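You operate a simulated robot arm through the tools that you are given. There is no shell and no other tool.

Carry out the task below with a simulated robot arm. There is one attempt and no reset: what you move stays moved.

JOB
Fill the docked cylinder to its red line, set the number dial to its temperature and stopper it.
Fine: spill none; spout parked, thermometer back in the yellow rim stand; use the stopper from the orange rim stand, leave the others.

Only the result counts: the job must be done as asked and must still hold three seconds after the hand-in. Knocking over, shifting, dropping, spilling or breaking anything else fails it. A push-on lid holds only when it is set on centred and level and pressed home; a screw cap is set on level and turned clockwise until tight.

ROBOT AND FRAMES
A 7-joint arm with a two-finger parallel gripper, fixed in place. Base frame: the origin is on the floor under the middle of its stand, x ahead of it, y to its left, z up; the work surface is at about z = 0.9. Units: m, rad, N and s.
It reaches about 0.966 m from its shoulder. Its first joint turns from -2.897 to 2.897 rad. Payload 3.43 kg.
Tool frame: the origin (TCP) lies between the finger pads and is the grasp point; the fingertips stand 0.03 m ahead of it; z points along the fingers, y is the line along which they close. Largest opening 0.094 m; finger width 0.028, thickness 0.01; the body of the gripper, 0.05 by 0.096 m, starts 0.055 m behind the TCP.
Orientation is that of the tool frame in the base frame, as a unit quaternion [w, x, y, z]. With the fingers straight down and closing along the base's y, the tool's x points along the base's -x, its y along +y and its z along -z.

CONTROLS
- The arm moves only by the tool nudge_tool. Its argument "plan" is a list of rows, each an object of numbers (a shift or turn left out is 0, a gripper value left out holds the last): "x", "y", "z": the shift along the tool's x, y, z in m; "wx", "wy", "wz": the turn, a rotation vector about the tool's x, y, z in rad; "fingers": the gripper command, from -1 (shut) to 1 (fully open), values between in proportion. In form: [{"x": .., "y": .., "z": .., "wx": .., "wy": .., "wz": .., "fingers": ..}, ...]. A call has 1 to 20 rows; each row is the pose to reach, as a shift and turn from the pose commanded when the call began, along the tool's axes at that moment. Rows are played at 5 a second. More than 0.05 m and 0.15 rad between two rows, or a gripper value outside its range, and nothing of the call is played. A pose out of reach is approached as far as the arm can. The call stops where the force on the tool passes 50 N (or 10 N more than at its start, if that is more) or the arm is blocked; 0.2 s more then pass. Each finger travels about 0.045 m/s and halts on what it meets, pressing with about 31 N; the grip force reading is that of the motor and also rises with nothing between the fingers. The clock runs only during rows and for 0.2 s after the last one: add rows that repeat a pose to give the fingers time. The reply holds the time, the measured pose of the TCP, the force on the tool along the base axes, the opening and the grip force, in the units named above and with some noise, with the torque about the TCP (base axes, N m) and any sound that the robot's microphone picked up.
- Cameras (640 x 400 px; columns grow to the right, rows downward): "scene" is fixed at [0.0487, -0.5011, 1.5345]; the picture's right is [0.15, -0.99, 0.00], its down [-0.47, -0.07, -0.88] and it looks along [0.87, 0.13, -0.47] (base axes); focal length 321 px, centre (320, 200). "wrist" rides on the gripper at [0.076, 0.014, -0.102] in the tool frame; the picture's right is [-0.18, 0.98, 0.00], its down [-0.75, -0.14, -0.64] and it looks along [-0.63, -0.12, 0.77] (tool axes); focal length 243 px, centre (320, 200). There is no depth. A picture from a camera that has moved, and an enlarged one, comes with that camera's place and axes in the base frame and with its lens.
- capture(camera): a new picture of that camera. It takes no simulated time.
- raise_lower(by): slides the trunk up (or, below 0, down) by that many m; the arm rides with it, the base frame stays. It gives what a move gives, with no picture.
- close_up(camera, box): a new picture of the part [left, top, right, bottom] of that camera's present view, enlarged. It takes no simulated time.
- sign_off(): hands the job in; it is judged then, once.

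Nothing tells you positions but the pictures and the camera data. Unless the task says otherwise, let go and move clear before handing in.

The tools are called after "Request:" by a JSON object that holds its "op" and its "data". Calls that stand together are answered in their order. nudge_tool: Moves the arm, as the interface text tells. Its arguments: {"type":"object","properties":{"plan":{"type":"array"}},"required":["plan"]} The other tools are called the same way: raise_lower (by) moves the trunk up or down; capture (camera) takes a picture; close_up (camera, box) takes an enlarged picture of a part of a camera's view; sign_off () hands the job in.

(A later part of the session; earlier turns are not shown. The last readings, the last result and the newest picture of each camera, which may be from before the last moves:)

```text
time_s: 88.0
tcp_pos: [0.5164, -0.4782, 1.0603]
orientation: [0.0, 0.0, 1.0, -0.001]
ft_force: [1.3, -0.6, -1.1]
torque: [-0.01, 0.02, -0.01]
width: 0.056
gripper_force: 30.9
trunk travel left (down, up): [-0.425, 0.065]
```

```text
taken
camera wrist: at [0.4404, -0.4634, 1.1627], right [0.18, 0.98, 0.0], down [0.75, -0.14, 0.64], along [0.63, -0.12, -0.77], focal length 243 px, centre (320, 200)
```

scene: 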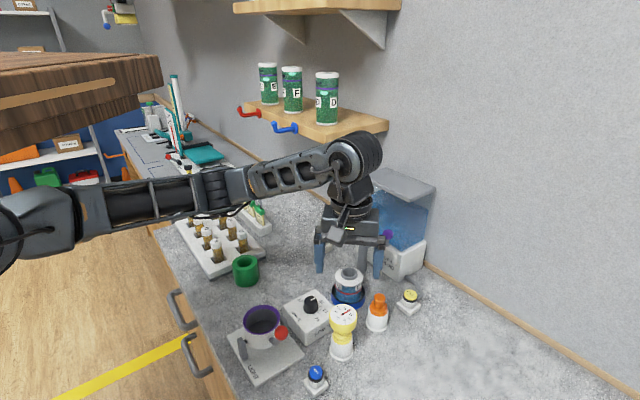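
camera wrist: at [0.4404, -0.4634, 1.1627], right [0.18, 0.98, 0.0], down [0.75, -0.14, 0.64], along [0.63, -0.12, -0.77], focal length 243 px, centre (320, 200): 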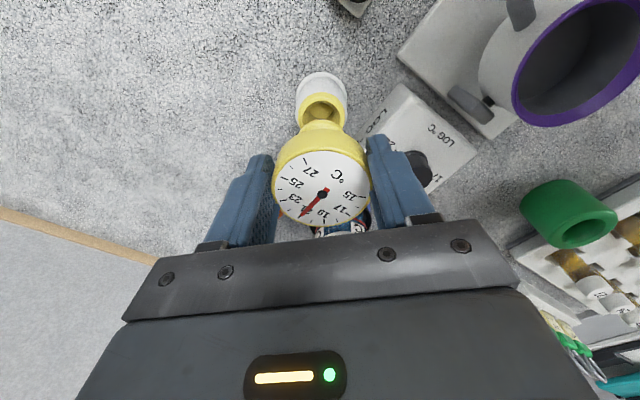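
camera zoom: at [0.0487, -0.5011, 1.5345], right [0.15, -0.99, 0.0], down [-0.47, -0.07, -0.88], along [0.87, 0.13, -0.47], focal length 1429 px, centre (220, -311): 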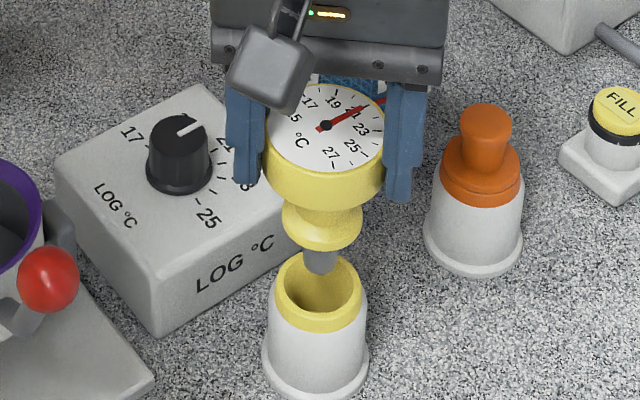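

Aligned over the stand's opening. I'll lower slowly into it.

Request:
{"op": "nudge_tool", "data": {"plan": [{"x": 0.001, "y": 0.001, "z": 0.01, "fingers": -0.2}, {"x": 0.001, "y": 0.001, "z": 0.02, "fingers": -0.2}, {"x": 0.001, "y": 0.001, "z": 0.028, "fingers": -0.2}, {"x": 0.001, "y": 0.001, "z": 0.028, "fingers": -0.2}]}}

Request:
{"op": "close_up", "data": {"camera": "scene", "box": [310, 270, 375, 360]}}

```text
time_s: 89.0
tcp_pos: [0.5181, -0.4768, 1.0338]
orientation: [0.0, 0.0, 1.0, -0.001]
ft_force: [-0.3, -0.7, -1.6]
torque: [-0.01, -0.04, -0.02]
width: 0.0559
gripper_force: 31.4
trunk travel left (down, up): [-0.425, 0.065]
```

```text
4.44 times, centred on (342, 315) of scene
camera zoom: at [0.0487, -0.5011, 1.5345], right [0.15, -0.99, 0.0], down [-0.47, -0.07, -0.88], along [0.87, 0.13, -0.47], focal length 1429 px, centre (220, -311)
```

zoom: 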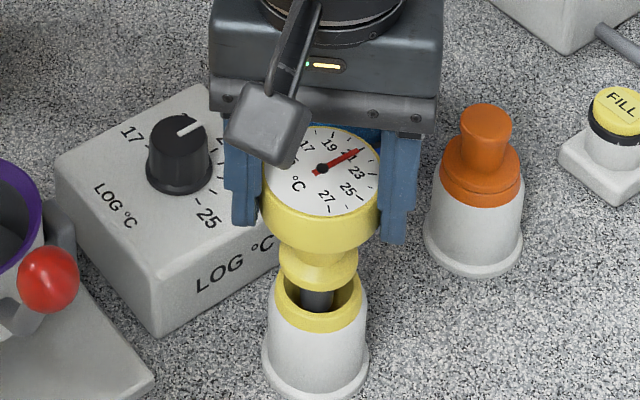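

The probe is inside. I'll lower the remaining centimetre or so until it seats.

Request:
{"op": "nudge_tool", "data": {"plan": [{"z": 0.005, "fingers": -0.2}, {"z": 0.01, "fingers": -0.2}, {"z": 0.013, "fingers": -0.2}, {"z": 0.013, "fingers": -0.2}]}}

Request:
{"op": "close_up", "data": {"camera": "scene", "box": [310, 270, 375, 360]}}

```text
time_s: 90.0
tcp_pos: [0.5174, -0.4767, 1.0208]
orientation: [0.0, 0.0, 1.0, -0.001]
ft_force: [-0.6, -0.3, -1.9]
torque: [0.0, 0.02, -0.06]
width: 0.0558
gripper_force: 31.0
trunk travel left (down, up): [-0.425, 0.065]
```

```text
4.44 times, centred on (342, 315) of scene
camera zoom: at [0.0487, -0.5011, 1.5345], right [0.15, -0.99, 0.0], down [-0.47, -0.07, -0.88], along [0.87, 0.13, -0.47], focal length 1429 px, centre (220, -311)
```

zoom: 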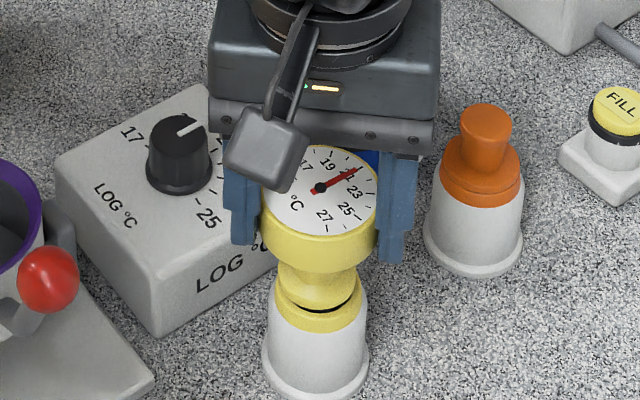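

A small gap is left. I'll go down a few more millimetres in fine steps.

Request:
{"op": "nudge_tool", "data": {"plan": [{"z": 0.002, "fingers": -0.2}, {"z": 0.004, "fingers": -0.2}, {"z": 0.004, "fingers": -0.2}]}}

Request:
{"op": "close_up", "data": {"camera": "scene", "box": [320, 290, 370, 360]}}

```text
time_s: 90.8
tcp_pos: [0.5165, -0.4764, 1.0191]
orientation: [0.001, -0.001, 1.0, -0.002]
ft_force: [-0.6, 1.7, 12.3]
torque: [0.17, -0.27, 0.05]
width: 0.0557
gripper_force: 31.1
trunk travel left (down, up): [-0.425, 0.065]
```

```text
5.71 times, centred on (345, 325) of scene
camera zoom: at [0.0487, -0.5011, 1.5345], right [0.15, -0.99, 0.0], down [-0.47, -0.07, -0.88], along [0.87, 0.13, -0.47], focal length 1837 px, centre (177, -514)
```

zoom: 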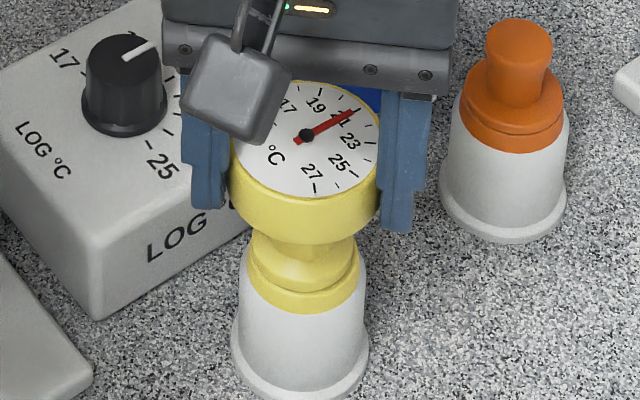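

It's seated in the yellow-rim stand with light contact force. I'll open the fingers and lift clear.

Request:
{"op": "nudge_tool", "data": {"plan": [{"fingers": 0.3}, {"fingers": 0.6}, {"fingers": 1}, {"fingers": 1}, {"fingers": 1}]}}

Request:
{"op": "close_up", "data": {"camera": "scene", "box": [310, 270, 375, 360]}}

```text
time_s: 92.0
tcp_pos: [0.5158, -0.4757, 1.0168]
orientation: [0.0, 0.001, 1.0, 0.0]
ft_force: [0.6, -0.4, -0.1]
torque: [0.0, 0.02, 0.0]
width: 0.0941
gripper_force: 0.1
trunk travel left (down, up): [-0.425, 0.065]
```

```text
4.44 times, centred on (342, 315) of scene
camera zoom: at [0.0487, -0.5011, 1.5345], right [0.15, -0.99, 0.0], down [-0.47, -0.07, -0.88], along [0.87, 0.13, -0.47], focal length 1429 px, centre (220, -311)
```

zoom: 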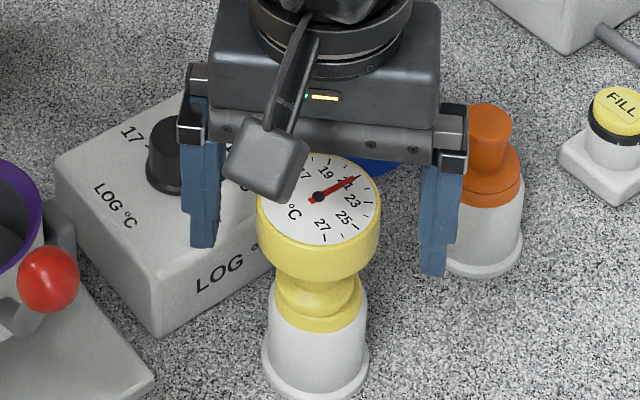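

The thermometer stands freely in its stand. I'll lift clear and look at the LOG dial from above.

Request:
{"op": "nudge_tool", "data": {"plan": [{"z": -0.03, "fingers": 1}, {"z": -0.07, "fingers": 1}, {"z": -0.11, "fingers": 1}, {"z": -0.15, "fingers": 1}, {"z": -0.15, "fingers": 1}]}}

Request:
{"op": "capture", "data": {"camera": "wrist"}}

Request:
{"op": "close_up", "data": {"camera": "scene", "box": [275, 280, 365, 365]}}

Request:
{"op": "close_up", "data": {"camera": "scene", "box": [285, 280, 340, 330]}}

Request:
{"op": "close_up", "data": {"camera": "wrist", "box": [340, 50, 440, 150]}}

```text
time_s: 93.2
tcp_pos: [0.5173, -0.4767, 1.1671]
orientation: [0.0, 0.0, 1.0, -0.001]
ft_force: [0.4, -0.1, 0.9]
torque: [-0.01, -0.01, 0.02]
width: 0.0942
gripper_force: 0.0
trunk travel left (down, up): [-0.425, 0.065]
```

```text
taken
camera wrist: at [0.4395, -0.4624, 1.2701], right [0.18, 0.98, 0.0], down [0.75, -0.14, 0.64], along [0.63, -0.12, -0.77], focal length 243 px, centre (320, 200)
```

wrist: 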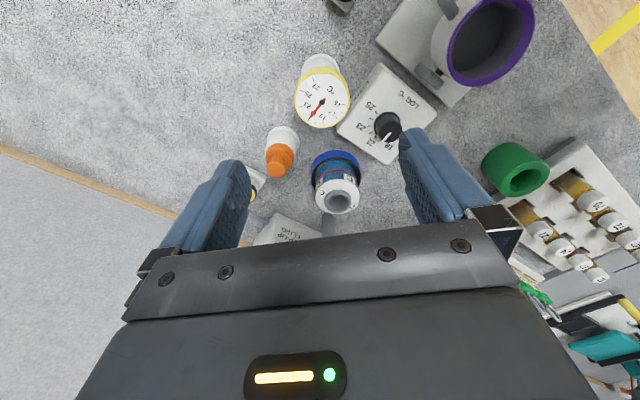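

```text
4.71 times, centred on (320, 322) of scene
camera zoom: at [0.0487, -0.5011, 1.5345], right [0.15, -0.99, 0.0], down [-0.47, -0.07, -0.88], along [0.87, 0.13, -0.47], focal length 1513 px, centre (320, -376)
```

zoom: 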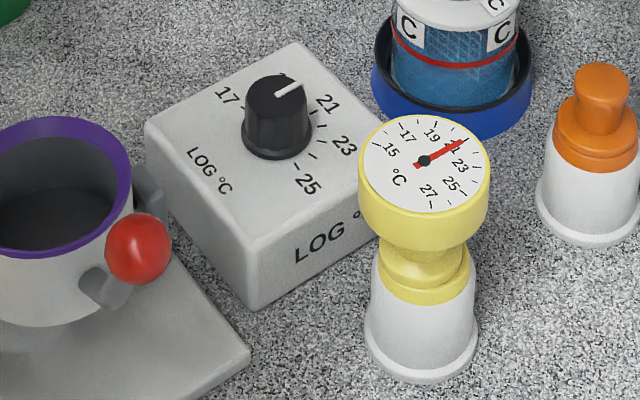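

```text
8.00 times, centred on (312, 305) of scene
camera zoom: at [0.0487, -0.5011, 1.5345], right [0.15, -0.99, 0.0], down [-0.47, -0.07, -0.88], along [0.87, 0.13, -0.47], focal length 2572 px, centre (380, -640)
```

zoom: 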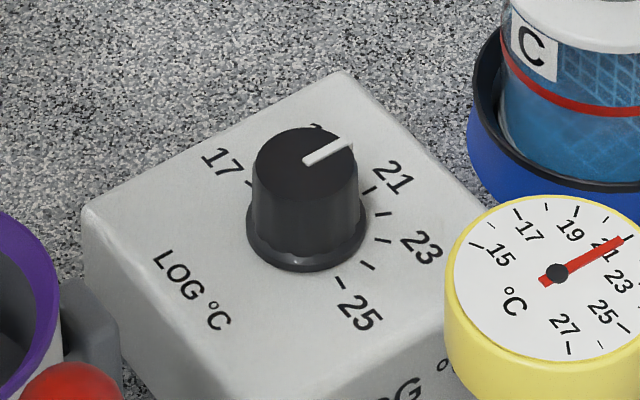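

```text
4.00 times, centred on (390, 100) of wrist
camera zoom: at [0.4395, -0.4624, 1.2701], right [0.18, 0.98, 0.0], down [0.75, -0.14, 0.64], along [0.63, -0.12, -0.77], focal length 970 px, centre (40, 600)
```

zoom: 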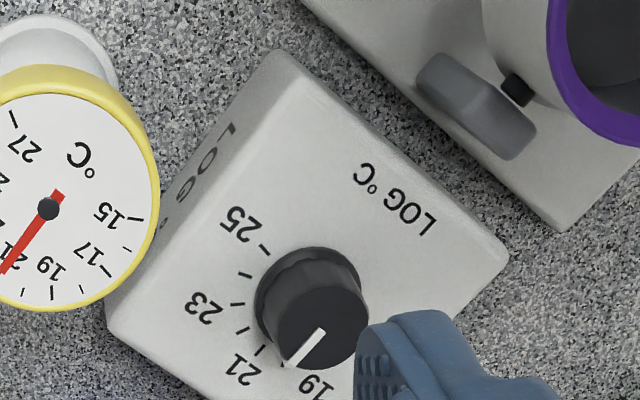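

I'll move over the dial to view it with the knob between the fingers.

Request:
{"op": "nudge_tool", "data": {"plan": [{"x": -0.023, "y": 0.0265, "z": 0.0, "fingers": 1}, {"x": -0.046, "y": 0.053, "z": 0.01, "fingers": 1}, {"x": -0.0695, "y": 0.0794, "z": 0.02, "fingers": 1}, {"x": -0.0695, "y": 0.0794, "z": 0.02, "fingers": 1}]}}

Request:
{"op": "capture", "data": {"camera": "wrist"}}

Request:
{"op": "close_up", "data": {"camera": "wrist", "box": [260, 30, 380, 150]}}

```text
time_s: 94.2
tcp_pos: [0.5854, -0.3985, 1.1471]
orientation: [0.0, 0.0, 1.0, -0.001]
ft_force: [-0.5, 0.1, -0.8]
torque: [-0.01, 0.0, -0.01]
width: 0.0942
gripper_force: 0.0
trunk travel left (down, up): [-0.425, 0.065]
```

```text
taken
camera wrist: at [0.5089, -0.384, 1.2501], right [0.18, 0.98, 0.0], down [0.75, -0.14, 0.64], along [0.63, -0.12, -0.77], focal length 243 px, centre (320, 200)
```

wrist: 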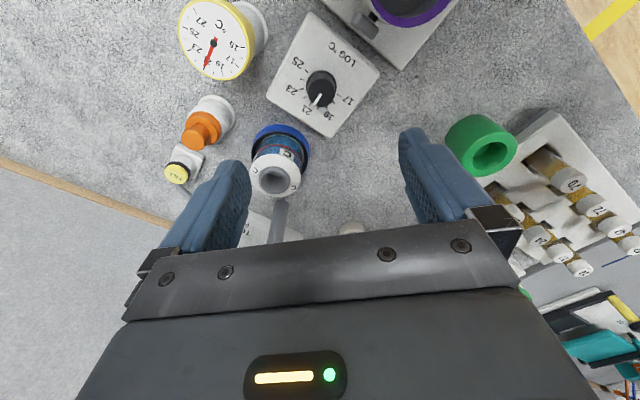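

```text
3.33 times, centred on (320, 90) of wrist
camera zoom: at [0.5089, -0.384, 1.2501], right [0.18, 0.98, 0.0], down [0.75, -0.14, 0.64], along [0.63, -0.12, -0.77], focal length 809 px, centre (320, 567)
```

zoom: 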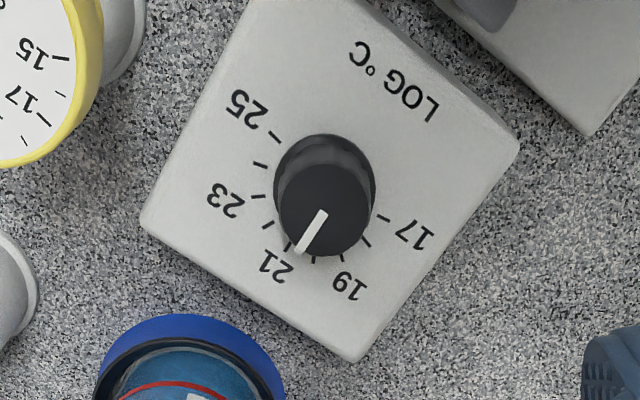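

From above, the ticks run about 25.35° per degree and the pointer is at 21, so it needs +25.4° counter-clockwise to reach 20. The knob is at (0.589, -0.397) with its top near z = 0.973. I'll descend over it.

Request:
{"op": "nudge_tool", "data": {"plan": [{"x": -0.004, "y": 0.0006, "z": 0.03, "fingers": 0.3}, {"x": -0.004, "y": 0.0006, "z": 0.07, "fingers": 0.3}, {"x": -0.004, "y": 0.0006, "z": 0.11, "fingers": 0.3}, {"x": -0.004, "y": 0.0006, "z": 0.128, "fingers": 0.3}, {"x": -0.004, "y": 0.0006, "z": 0.128, "fingers": 0.3}]}}

Request:
{"op": "capture", "data": {"camera": "wrist"}}

Request:
{"op": "close_up", "data": {"camera": "scene", "box": [275, 260, 365, 345]}}

```text
time_s: 95.4
tcp_pos: [0.591, -0.3963, 1.0198]
orientation: [0.001, 0.0, 1.0, -0.001]
ft_force: [-0.3, -0.1, 0.1]
torque: [0.0, 0.03, 0.0]
width: 0.0611
gripper_force: 0.1
trunk travel left (down, up): [-0.425, 0.065]
```

```text
taken
camera wrist: at [0.514, -0.382, 1.1217], right [0.18, 0.98, 0.0], down [0.75, -0.14, 0.64], along [0.63, -0.12, -0.77], focal length 243 px, centre (320, 200)
```

wrist: 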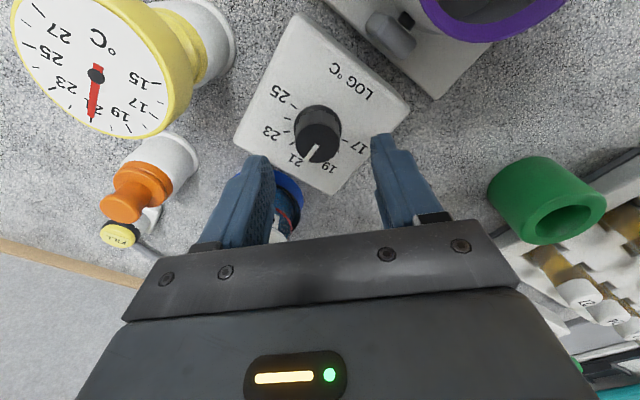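

```text
4.71 times, centred on (320, 302) of scene
camera zoom: at [0.0487, -0.5011, 1.5345], right [0.15, -0.99, 0.0], down [-0.47, -0.07, -0.88], along [0.87, 0.13, -0.47], focal length 1513 px, centre (320, -282)
```

zoom: 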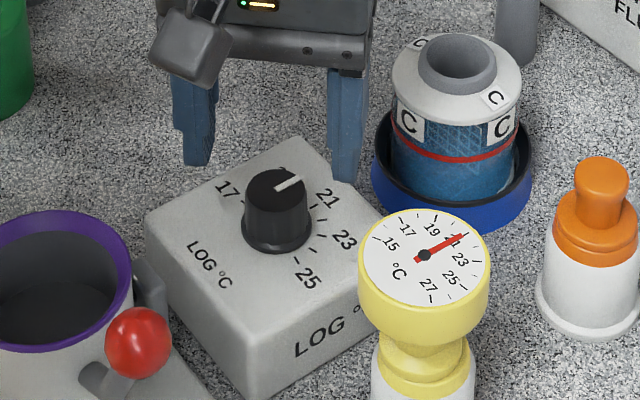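

The knob is centred within about 1–2 mm. I'll lower so the fingertips flank it just above the plate.

Request:
{"op": "nudge_tool", "data": {"plan": [{"x": 0.0015, "y": -0.001, "z": 0.012, "fingers": 0.3}, {"x": 0.0015, "y": -0.001, "z": 0.024, "fingers": 0.3}, {"x": 0.0015, "y": -0.001, "z": 0.033, "fingers": 0.3}, {"x": 0.0015, "y": -0.001, "z": 0.033, "fingers": 0.3}]}}

Request:
{"op": "capture", "data": {"camera": "wrist"}}

Request:
{"op": "close_up", "data": {"camera": "scene", "box": [280, 265, 350, 335]}}

```text
time_s: 96.4
tcp_pos: [0.5891, -0.3985, 0.9859]
orientation: [0.001, 0.0, 1.0, -0.001]
ft_force: [-0.4, -1.0, 0.0]
torque: [-0.01, 0.04, 0.02]
width: 0.0612
gripper_force: 0.1
trunk travel left (down, up): [-0.425, 0.065]
```

```text
taken
camera wrist: at [0.5121, -0.3834, 1.0889], right [0.18, 0.98, 0.0], down [0.75, -0.14, 0.64], along [0.63, -0.12, -0.77], focal length 243 px, centre (320, 200)
```

wrist: 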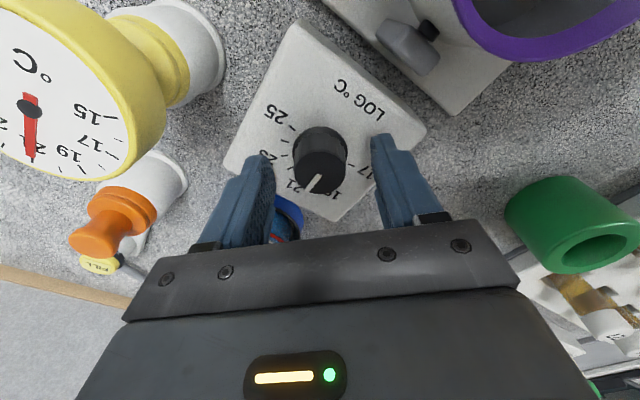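

```text
5.71 times, centred on (315, 300) of scene
camera zoom: at [0.0487, -0.5011, 1.5345], right [0.15, -0.99, 0.0], down [-0.47, -0.07, -0.88], along [0.87, 0.13, -0.47], focal length 1837 px, centre (349, -371)
```

zoom: 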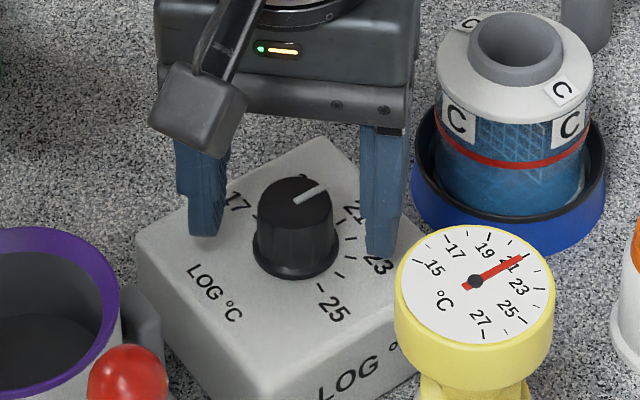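

The fingers flank the knob. I'll drop 3 mm more and close on it.

Request:
{"op": "nudge_tool", "data": {"plan": [{"x": 0.001, "z": 0.003, "fingers": 0.3}, {"x": 0.001, "z": 0.003, "fingers": -0.1}, {"x": 0.001, "z": 0.003, "fingers": -0.5}, {"x": 0.001, "z": 0.003, "fingers": -0.7}, {"x": 0.001, "z": 0.003, "fingers": -0.7}]}}

Request:
{"op": "capture", "data": {"camera": "wrist"}}

Request:
{"op": "close_up", "data": {"camera": "scene", "box": [280, 265, 350, 335]}}

```text
time_s: 97.6
tcp_pos: [0.589, -0.3976, 0.9834]
orientation: [0.0, 0.0, 1.0, -0.001]
ft_force: [-0.5, 1.1, -1.6]
torque: [0.04, -0.08, -0.01]
width: 0.0306
gripper_force: 44.4
trunk travel left (down, up): [-0.425, 0.065]
```

```text
taken
camera wrist: at [0.511, -0.3835, 1.0857], right [0.18, 0.98, 0.0], down [0.75, -0.14, 0.64], along [0.63, -0.12, -0.77], focal length 243 px, centre (320, 200)
```

wrist: 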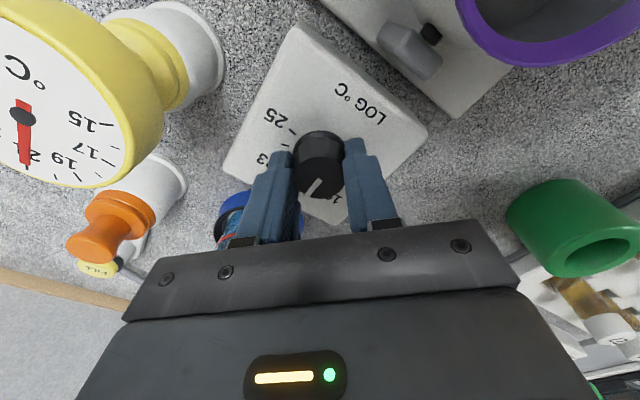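

```text
5.71 times, centred on (315, 300) of scene
camera zoom: at [0.0487, -0.5011, 1.5345], right [0.15, -0.99, 0.0], down [-0.47, -0.07, -0.88], along [0.87, 0.13, -0.47], focal length 1837 px, centre (349, -371)
```

zoom: 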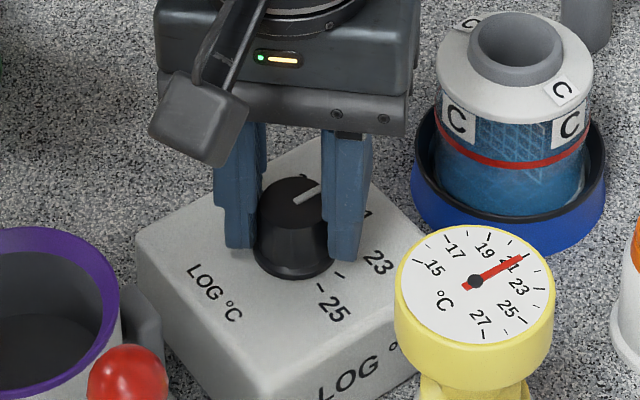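

The knob is gripped. I'll rotate 25.4° counter-clockwise.

Request:
{"op": "nudge_tool", "data": {"plan": [{"wz": -0.11, "fingers": -0.7}, {"wz": -0.22, "fingers": -0.7}, {"wz": -0.33, "fingers": -0.7}, {"wz": -0.443, "fingers": -0.7}, {"wz": -0.443, "fingers": -0.7}]}}

Request:
{"op": "capture", "data": {"camera": "wrist"}}

Request:
{"op": "close_up", "data": {"camera": "scene", "box": [280, 265, 350, 335]}}

```text
time_s: 98.8
tcp_pos: [0.588, -0.3979, 0.9841]
orientation: [0.001, -0.221, 0.975, 0.0]
ft_force: [0.5, 7.9, -3.2]
torque: [0.41, -0.2, -0.01]
width: 0.0309
gripper_force: 45.1
trunk travel left (down, up): [-0.425, 0.065]
```

```text
taken
camera wrist: at [0.5124, -0.4182, 1.0857], right [-0.26, 0.97, 0.0], down [0.74, 0.2, 0.64], along [0.62, 0.16, -0.77], focal length 243 px, centre (320, 200)
```

wrist: 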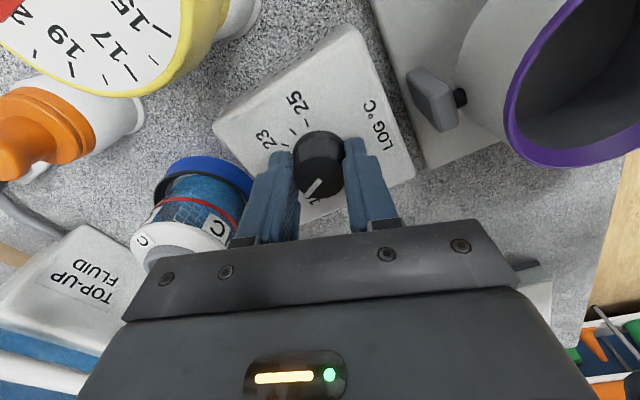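

```text
5.71 times, centred on (315, 300) of scene
camera zoom: at [0.0487, -0.5011, 1.5345], right [0.15, -0.99, 0.0], down [-0.47, -0.07, -0.88], along [0.87, 0.13, -0.47], focal length 1837 px, centre (349, -371)
```

zoom: 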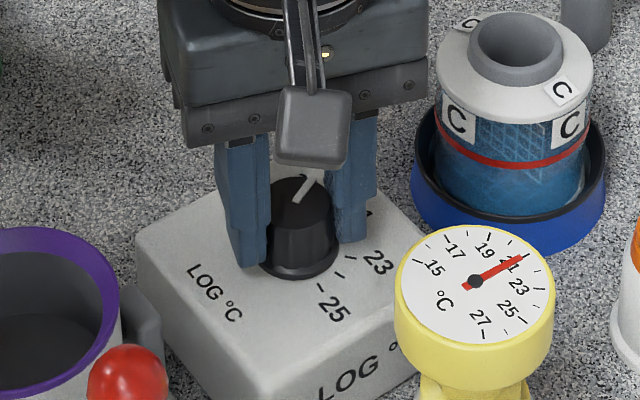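

The knob turned with the gripper. I'll release, lift straight up and check the pointer from above.

Request:
{"op": "nudge_tool", "data": {"plan": [{"fingers": -0.1}, {"fingers": 0.3}, {"fingers": 0.3}, {"fingers": 0.3, "z": -0.04}, {"fingers": 0.3, "z": -0.08}, {"fingers": 0.3, "z": -0.12}, {"fingers": 0.3, "z": -0.16}, {"fingers": 0.3, "z": -0.16}]}}

Request:
{"op": "capture", "data": {"camera": "wrist"}}

Request:
{"op": "close_up", "data": {"camera": "wrist", "box": [260, 30, 380, 150]}}

Request:
{"op": "close_up", "data": {"camera": "scene", "box": [285, 280, 340, 330]}}

```text
time_s: 100.6
tcp_pos: [0.5876, -0.3997, 1.1427]
orientation: [0.0, -0.22, 0.975, -0.002]
ft_force: [-0.3, 0.8, -0.7]
torque: [0.01, 0.0, -0.01]
width: 0.061
gripper_force: 0.0
trunk travel left (down, up): [-0.425, 0.065]
```

```text
taken
camera wrist: at [0.5109, -0.4183, 1.2452], right [-0.25, 0.97, 0.0], down [0.74, 0.2, 0.64], along [0.62, 0.16, -0.77], focal length 243 px, centre (320, 200)
```

wrist: 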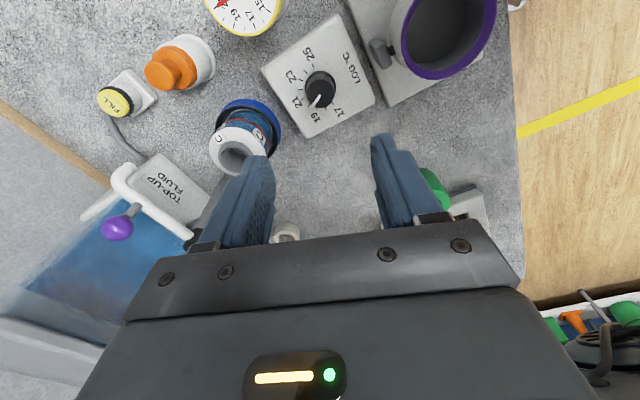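

```text
3.33 times, centred on (320, 90) of wrist
camera zoom: at [0.5109, -0.4183, 1.2452], right [-0.25, 0.97, 0.0], down [0.74, 0.2, 0.64], along [0.62, 0.16, -0.77], focal length 809 px, centre (320, 567)
```

zoom: 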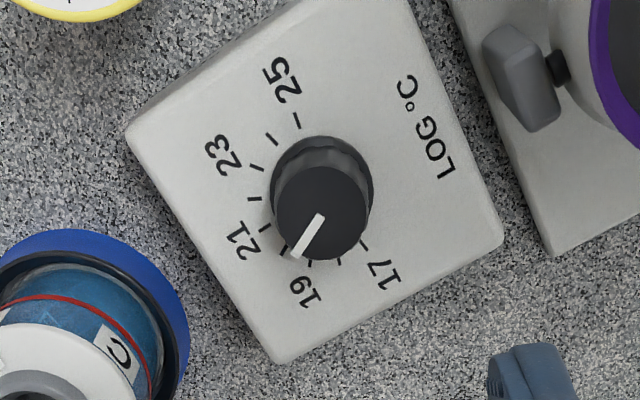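

```text
8.00 times, centred on (312, 305) of scene
camera zoom: at [0.0487, -0.5011, 1.5345], right [0.15, -0.99, 0.0], down [-0.47, -0.07, -0.88], along [0.87, 0.13, -0.47], focal length 2572 px, centre (380, -640)
```

zoom: 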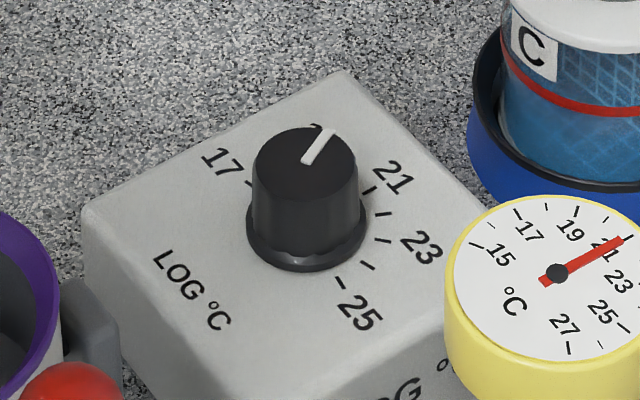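

The pointer is essentially at 20. I'll zoom tighter to measure the residual angle.

Request:
{"op": "close_up", "data": {"camera": "wrist", "box": [298, 68, 342, 112]}}

Request:
{"op": "close_up", "data": {"camera": "scene", "box": [298, 288, 328, 316]}}

```text
9.09 times, centred on (320, 90) of wrist
camera zoom: at [0.5109, -0.4183, 1.2452], right [-0.25, 0.97, 0.0], down [0.74, 0.2, 0.64], along [0.62, 0.16, -0.77], focal length 2206 px, centre (320, 1200)
```

zoom: 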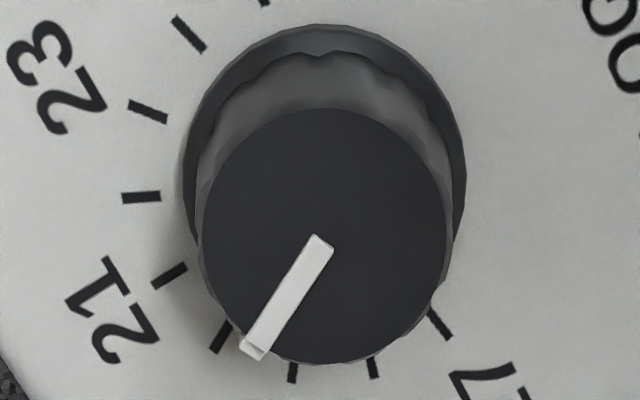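

```text
14.29 times, centred on (313, 302) of scene
camera zoom: at [0.0487, -0.5011, 1.5345], right [0.15, -0.99, 0.0], down [-0.47, -0.07, -0.88], along [0.87, 0.13, -0.47], focal length 4592 px, centre (420, -1257)
```

zoom: 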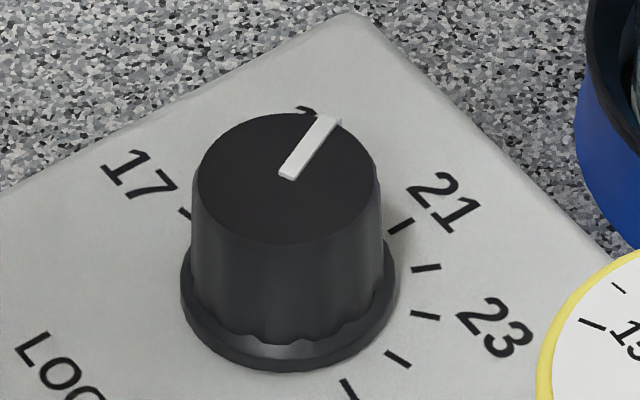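

The pointer reads about 19.95–20.0, so the dial is set. Next is the stopper in the orange-rim stand, near (0.611, -0.557, 0.977). I'll move above it and straighten the yaw.

Request:
{"op": "nudge_tool", "data": {"plan": [{"x": 0.0113, "y": -0.0386, "z": 0.0, "wz": 0.111, "fingers": 0.3}, {"x": 0.0227, "y": -0.0772, "z": 0.0, "wz": 0.222, "fingers": 0.3}, {"x": 0.034, "y": -0.1157, "z": 0.0, "wz": 0.333, "fingers": 0.3}, {"x": 0.0454, "y": -0.1543, "z": 0.01, "wz": 0.444, "fingers": 0.3}, {"x": 0.0454, "y": -0.1543, "z": 0.01, "wz": 0.444, "fingers": 0.3}]}}

Request:
{"op": "capture", "data": {"camera": "wrist"}}

Request:
{"op": "close_up", "data": {"camera": "wrist", "box": [250, 30, 390, 170]}}

Request:
{"op": "capture", "data": {"camera": "scene"}}

```text
time_s: 101.8
tcp_pos: [0.6136, -0.558, 1.1318]
orientation: [-0.001, 0.001, 1.0, -0.001]
ft_force: [-0.2, 0.0, -0.4]
torque: [0.01, 0.0, -0.02]
width: 0.0611
gripper_force: 0.0
trunk travel left (down, up): [-0.425, 0.065]
```

```text
taken
camera wrist: at [0.5357, -0.543, 1.2339], right [0.19, 0.98, 0.0], down [0.75, -0.14, 0.64], along [0.63, -0.12, -0.77], focal length 243 px, centre (320, 200)
```

wrist: 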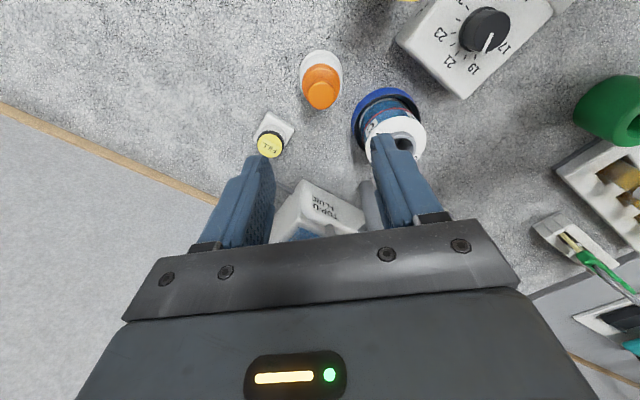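

```text
2.86 times, centred on (320, 100) of wrist
camera zoom: at [0.5357, -0.543, 1.2339], right [0.19, 0.98, 0.0], down [0.75, -0.14, 0.64], along [0.63, -0.12, -0.77], focal length 693 px, centre (320, 486)
```

zoom: 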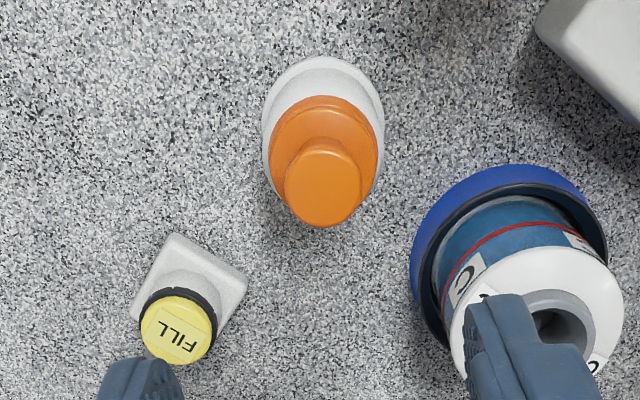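

```text
taken
```

scene: 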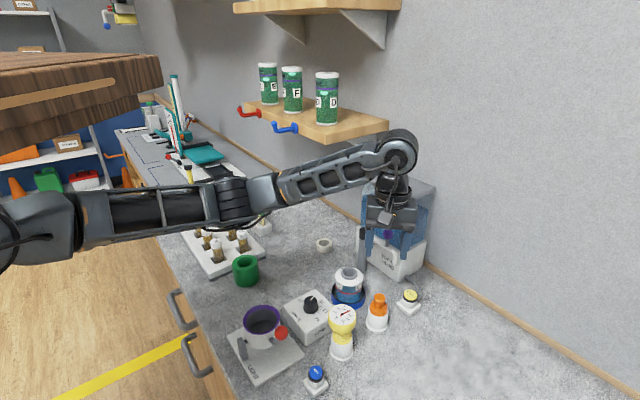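

The stopper top is at about (0.611, -0.556, 0.982). I'll descend to just above it and check the alignment.

Request:
{"op": "nudge_tool", "data": {"plan": [{"x": 0.0007, "y": 0.0008, "z": 0.04, "fingers": 0.3}, {"x": 0.0007, "y": 0.0008, "z": 0.08, "fingers": 0.3}, {"x": 0.0007, "y": 0.0008, "z": 0.107, "fingers": 0.3}, {"x": 0.0007, "y": 0.0008, "z": 0.107, "fingers": 0.3}, {"x": 0.0007, "y": 0.0008, "z": 0.107, "fingers": 0.3}]}}

Request:
{"op": "capture", "data": {"camera": "wrist"}}

Request:
{"op": "close_up", "data": {"camera": "scene", "box": [330, 250, 430, 350]}}

```text
time_s: 103.0
tcp_pos: [0.614, -0.5571, 1.026]
orientation: [0.0, 0.002, 1.0, 0.0]
ft_force: [0.2, -0.1, 0.3]
torque: [0.02, 0.0, 0.02]
width: 0.0611
gripper_force: 0.0
trunk travel left (down, up): [-0.425, 0.065]
```

```text
taken
camera wrist: at [0.5363, -0.5422, 1.1282], right [0.19, 0.98, 0.0], down [0.75, -0.14, 0.64], along [0.63, -0.12, -0.77], focal length 243 px, centre (320, 200)
```

wrist: 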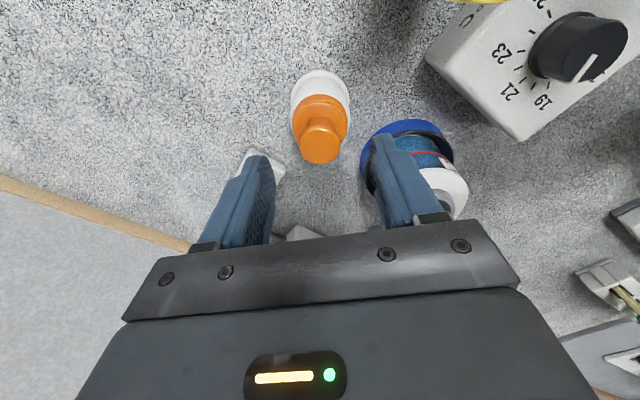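

```text
4.00 times, centred on (380, 300) of scene
camera zoom: at [0.0487, -0.5011, 1.5345], right [0.15, -0.99, 0.0], down [-0.47, -0.07, -0.88], along [0.87, 0.13, -0.47], focal length 1286 px, centre (80, -200)
```

zoom: 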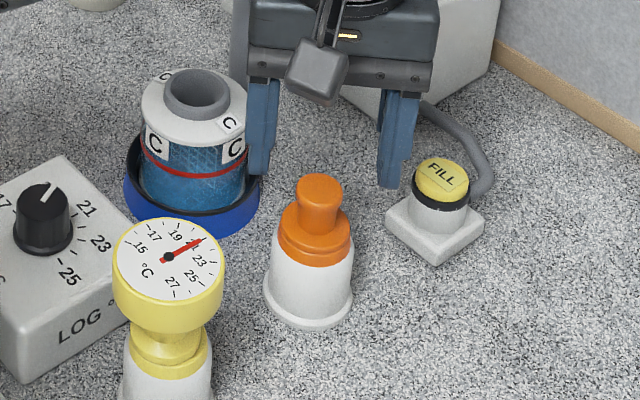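

Aligned within about 2 mm. I'll lower to flank the stopper's grip.

Request:
{"op": "nudge_tool", "data": {"plan": [{"x": 0.0015, "y": 0.0003, "z": 0.012, "fingers": 0.1}, {"x": 0.0015, "y": 0.0003, "z": 0.024, "fingers": 0.1}, {"x": 0.0015, "y": 0.0003, "z": 0.034, "fingers": 0.0}, {"x": 0.0015, "y": 0.0003, "z": 0.034, "fingers": 0.0}]}}

Request:
{"op": "capture", "data": {"camera": "wrist"}}

Request:
{"op": "close_up", "data": {"camera": "scene", "box": [345, 265, 415, 335]}}

```text
time_s: 104.0
tcp_pos: [0.6116, -0.5569, 0.9921]
orientation: [0.0, 0.001, 1.0, -0.001]
ft_force: [-0.1, -0.4, 0.0]
torque: [-0.01, 0.0, -0.03]
width: 0.0469
gripper_force: 0.0
trunk travel left (down, up): [-0.425, 0.065]
```

```text
taken
camera wrist: at [0.5338, -0.5413, 1.0953], right [0.19, 0.98, 0.0], down [0.75, -0.14, 0.64], along [0.63, -0.12, -0.77], focal length 243 px, centre (320, 200)
```

wrist: 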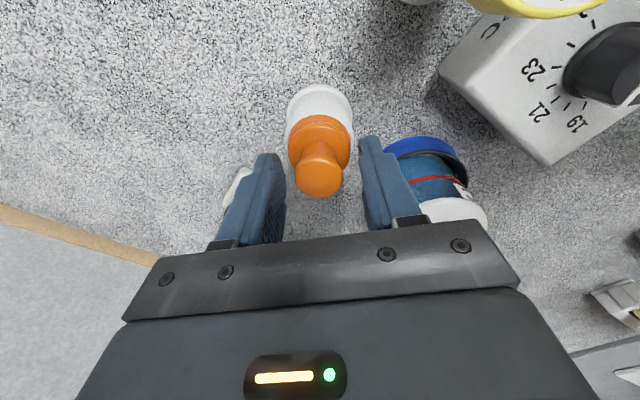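

```text
5.71 times, centred on (380, 300) of scene
camera zoom: at [0.0487, -0.5011, 1.5345], right [0.15, -0.99, 0.0], down [-0.47, -0.07, -0.88], along [0.87, 0.13, -0.47], focal length 1837 px, centre (-23, -371)
```

zoom: 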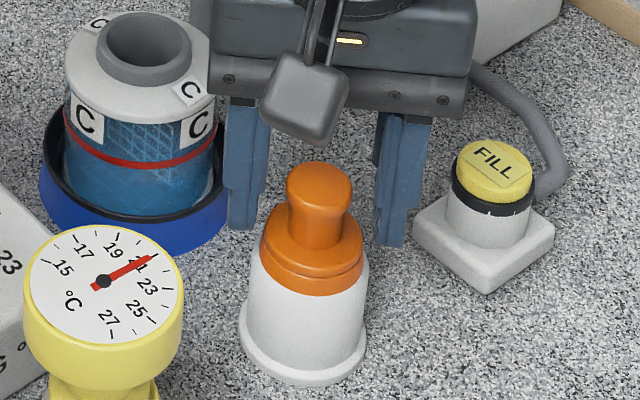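

I'll fine-adjust and close on the stopper's knob.

Request:
{"op": "nudge_tool", "data": {"plan": [{"x": -0.0015, "y": -0.0008, "z": 0.003, "fingers": 0.0}, {"x": -0.0015, "y": -0.0008, "z": 0.003, "fingers": -0.3}, {"x": -0.0015, "y": -0.0008, "z": 0.003, "fingers": -0.6}, {"x": -0.0015, "y": -0.0008, "z": 0.003, "fingers": -0.8}, {"x": -0.0015, "y": -0.0008, "z": 0.003, "fingers": -0.8}]}}

Request:
{"op": "capture", "data": {"camera": "wrist"}}

Request:
{"op": "close_up", "data": {"camera": "scene", "box": [345, 265, 415, 335]}}

```text
time_s: 105.2
tcp_pos: [0.6128, -0.5562, 0.9907]
orientation: [0.001, 0.001, 1.0, 0.0]
ft_force: [0.9, 0.0, 0.6]
torque: [-0.01, -0.02, -0.01]
width: 0.0217
gripper_force: 30.9
trunk travel left (down, up): [-0.425, 0.065]
```

```text
taken
camera wrist: at [0.5354, -0.5423, 1.0921], right [0.19, 0.98, 0.0], down [0.75, -0.14, 0.64], along [0.63, -0.12, -0.77], focal length 243 px, centre (320, 200)
```

wrist: 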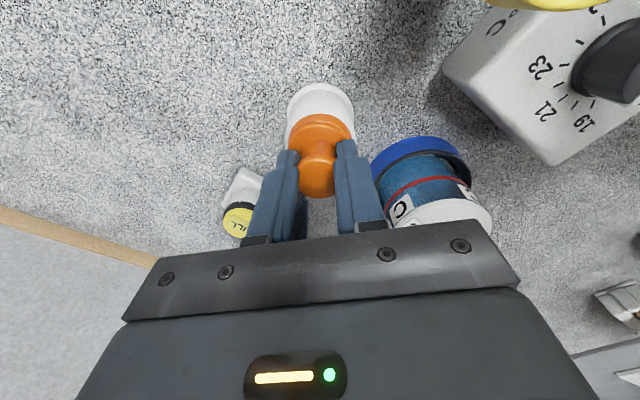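

```text
5.71 times, centred on (380, 300) of scene
camera zoom: at [0.0487, -0.5011, 1.5345], right [0.15, -0.99, 0.0], down [-0.47, -0.07, -0.88], along [0.87, 0.13, -0.47], focal length 1837 px, centre (-23, -371)
```

zoom: 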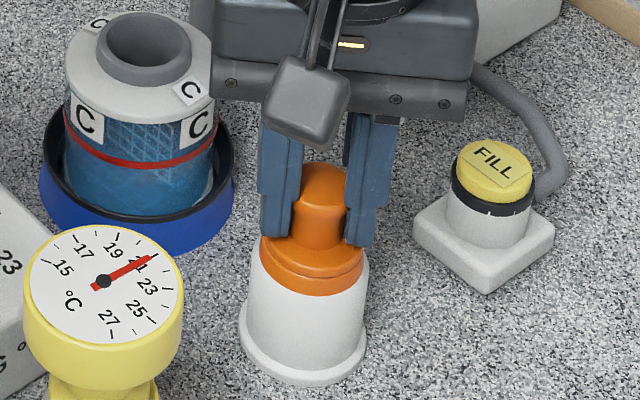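

The waist is gripped at 21.7 mm wide. I'll lift straight up and check.

Request:
{"op": "nudge_tool", "data": {"plan": [{"z": -0.008, "fingers": -0.8}, {"z": -0.025, "fingers": -0.8}, {"z": -0.06, "fingers": -0.8}, {"z": -0.1, "fingers": -0.8}, {"z": -0.14, "fingers": -0.8}, {"z": -0.14, "fingers": -0.8}]}}

Request:
{"op": "capture", "data": {"camera": "wrist"}}

Request:
{"op": "close_up", "data": {"camera": "scene", "box": [330, 210, 430, 330]}}

```text
time_s: 106.6
tcp_pos: [0.6118, -0.557, 1.1327]
orientation: [0.0, -0.001, 1.0, -0.001]
ft_force: [1.2, 0.4, -0.2]
torque: [-0.01, -0.02, 0.02]
width: 0.0216
gripper_force: 31.2
trunk travel left (down, up): [-0.425, 0.065]
```

```text
taken
camera wrist: at [0.5342, -0.5417, 1.2348], right [0.18, 0.98, 0.0], down [0.75, -0.14, 0.64], along [0.63, -0.12, -0.77], focal length 243 px, centre (320, 200)
```

wrist: 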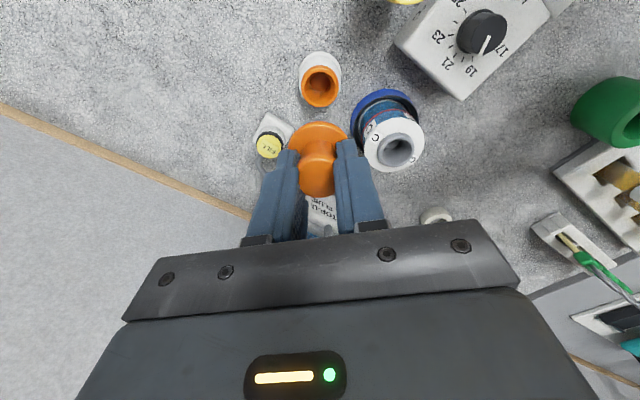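

```text
3.33 times, centred on (380, 270) of scene
camera zoom: at [0.0487, -0.5011, 1.5345], right [0.15, -0.99, 0.0], down [-0.47, -0.07, -0.88], along [0.87, 0.13, -0.47], focal length 1071 px, centre (120, -33)
```

zoom: 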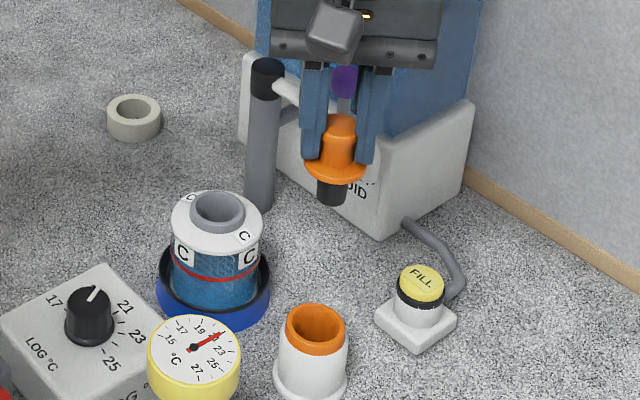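

The stopper is lifted, with a dark plug below its collar. I'll check it's held level.

Request:
{"op": "close_up", "data": {"camera": "scene", "box": [365, 225, 405, 275]}}

Request:
{"op": "close_up", "data": {"camera": "wrist", "box": [240, 100, 440, 220]}}

```text
8.00 times, centred on (385, 250) of scene
camera zoom: at [0.0487, -0.5011, 1.5345], right [0.15, -0.99, 0.0], down [-0.47, -0.07, -0.88], along [0.87, 0.13, -0.47], focal length 2572 px, centre (-200, -200)
```

zoom: 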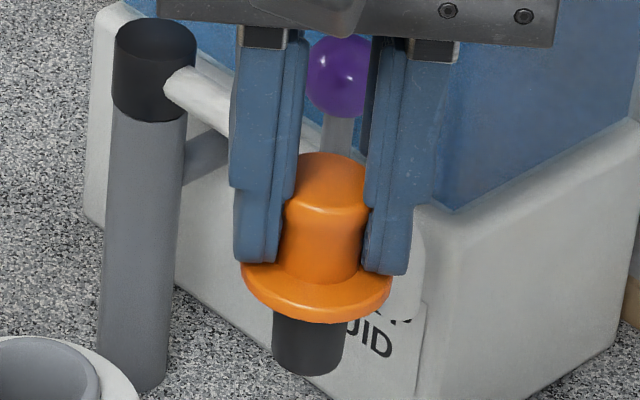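

```text
3.20 times, centred on (340, 160) of wrist
camera zoom: at [0.5342, -0.5417, 1.2348], right [0.18, 0.98, 0.0], down [0.75, -0.14, 0.64], along [0.63, -0.12, -0.77], focal length 776 px, centre (256, 328)
```

zoom: 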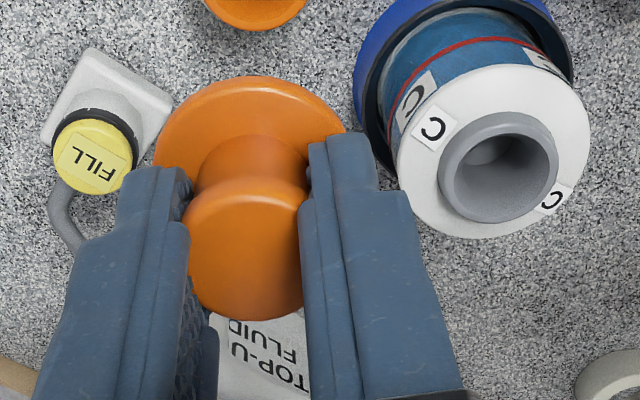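

The stopper looks vertical from this side. To check tilt in the other plane, I'll turn the gripper 60° in free air while moving above the cylinder.

Request:
{"op": "nudge_tool", "data": {"plan": [{"x": -0.0092, "y": 0.0095, "z": -0.005, "wz": 0.131, "fingers": -0.8}, {"x": -0.0185, "y": 0.0191, "z": -0.01, "wz": 0.262, "fingers": -0.8}, {"x": -0.0277, "y": 0.0286, "z": -0.01, "wz": 0.393, "fingers": -0.8}, {"x": -0.0369, "y": 0.0381, "z": -0.01, "wz": 0.524, "fingers": -0.8}, {"x": -0.0461, "y": 0.0476, "z": -0.01, "wz": 0.655, "fingers": -0.8}, {"x": -0.0554, "y": 0.0572, "z": -0.01, "wz": 0.786, "fingers": -0.8}, {"x": -0.0646, "y": 0.0667, "z": -0.01, "wz": 0.917, "fingers": -0.8}, {"x": -0.0738, "y": 0.0762, "z": -0.01, "wz": 1.047, "fingers": -0.8}, {"x": -0.0738, "y": 0.0762, "z": -0.01, "wz": 1.047, "fingers": -0.8}, {"x": -0.0738, "y": 0.0762, "z": -0.01, "wz": 1.047, "fingers": -0.8}]}}

Request:
{"op": "capture", "data": {"camera": "wrist"}}

Request:
{"op": "close_up", "data": {"camera": "scene", "box": [320, 205, 380, 295]}}

Request:
{"op": "close_up", "data": {"camera": "scene", "box": [330, 210, 365, 250]}}

```text
time_s: 108.8
tcp_pos: [0.6848, -0.4805, 1.1404]
orientation: [0.0, 0.501, 0.866, -0.001]
ft_force: [-0.2, -0.1, 0.1]
torque: [0.04, 0.0, -0.01]
width: 0.0216
gripper_force: 31.1
trunk travel left (down, up): [-0.425, 0.065]
```

```text
taken
camera wrist: at [0.6593, -0.4072, 1.2412], right [0.94, 0.33, 0.0], down [0.25, -0.72, 0.64], along [0.21, -0.61, -0.77], focal length 243 px, centre (320, 200)
```

wrist: 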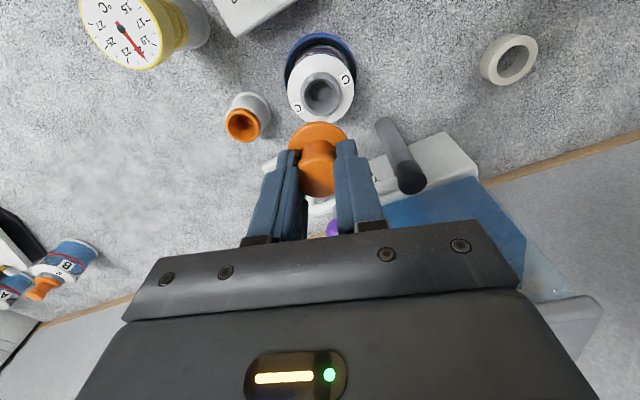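

```text
4.44 times, centred on (350, 250) of scene
camera zoom: at [0.0487, -0.5011, 1.5345], right [0.15, -0.99, 0.0], down [-0.47, -0.07, -0.88], along [0.87, 0.13, -0.47], focal length 1429 px, centre (187, -22)
```

zoom: 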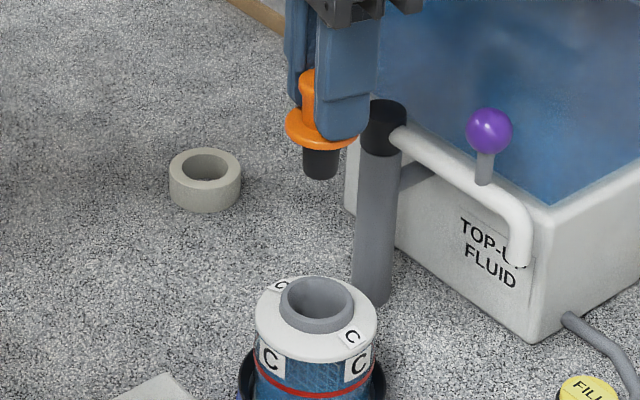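

```text
10.00 times, centred on (348, 230) of scene
camera zoom: at [0.0487, -0.5011, 1.5345], right [0.15, -0.99, 0.0], down [-0.47, -0.07, -0.88], along [0.87, 0.13, -0.47], focal length 3214 px, centre (45, -100)
```

zoom: 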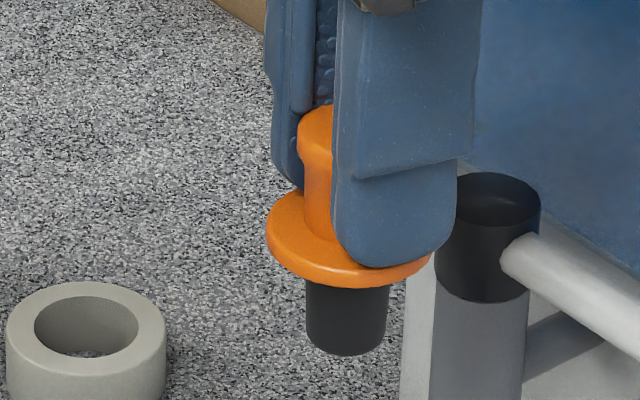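

The stopper is within about 2° of level and sits about 5 mm off the tool axis. I'll zoom on the mouth from here to compute the precise correction.

Request:
{"op": "close_up", "data": {"camera": "wrist", "box": [270, 40, 370, 140]}}

Request:
{"op": "close_up", "data": {"camera": "wrist", "box": [265, 90, 375, 220]}}

```text
4.00 times, centred on (320, 90) of wrist
camera zoom: at [0.6593, -0.4072, 1.2412], right [0.94, 0.33, 0.0], down [0.25, -0.72, 0.64], along [0.21, -0.61, -0.77], focal length 970 px, centre (320, 640)
```

zoom: 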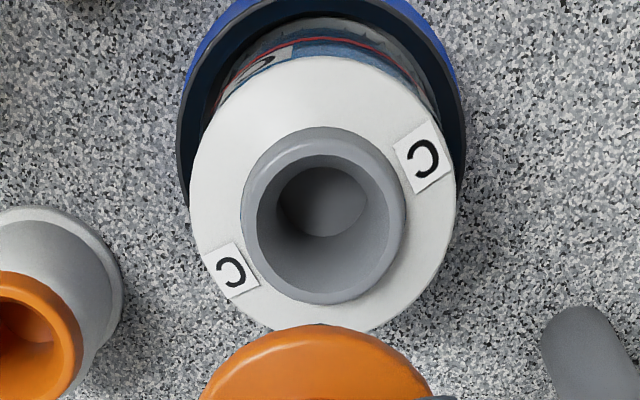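

```text
3.08 times, centred on (320, 155) of wrist
camera zoom: at [0.6593, -0.4072, 1.2412], right [0.94, 0.33, 0.0], down [0.25, -0.72, 0.64], along [0.21, -0.61, -0.77], focal length 746 px, centre (320, 338)
```

zoom: 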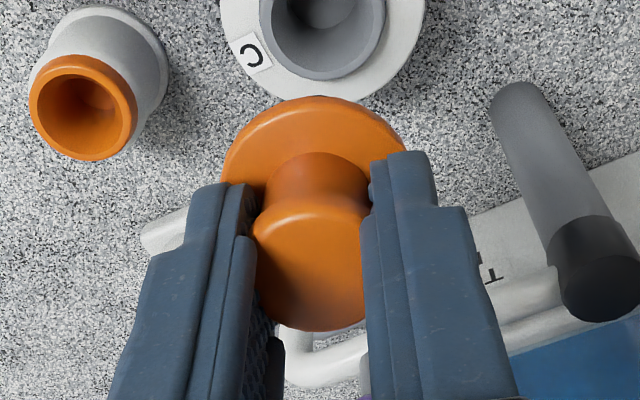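

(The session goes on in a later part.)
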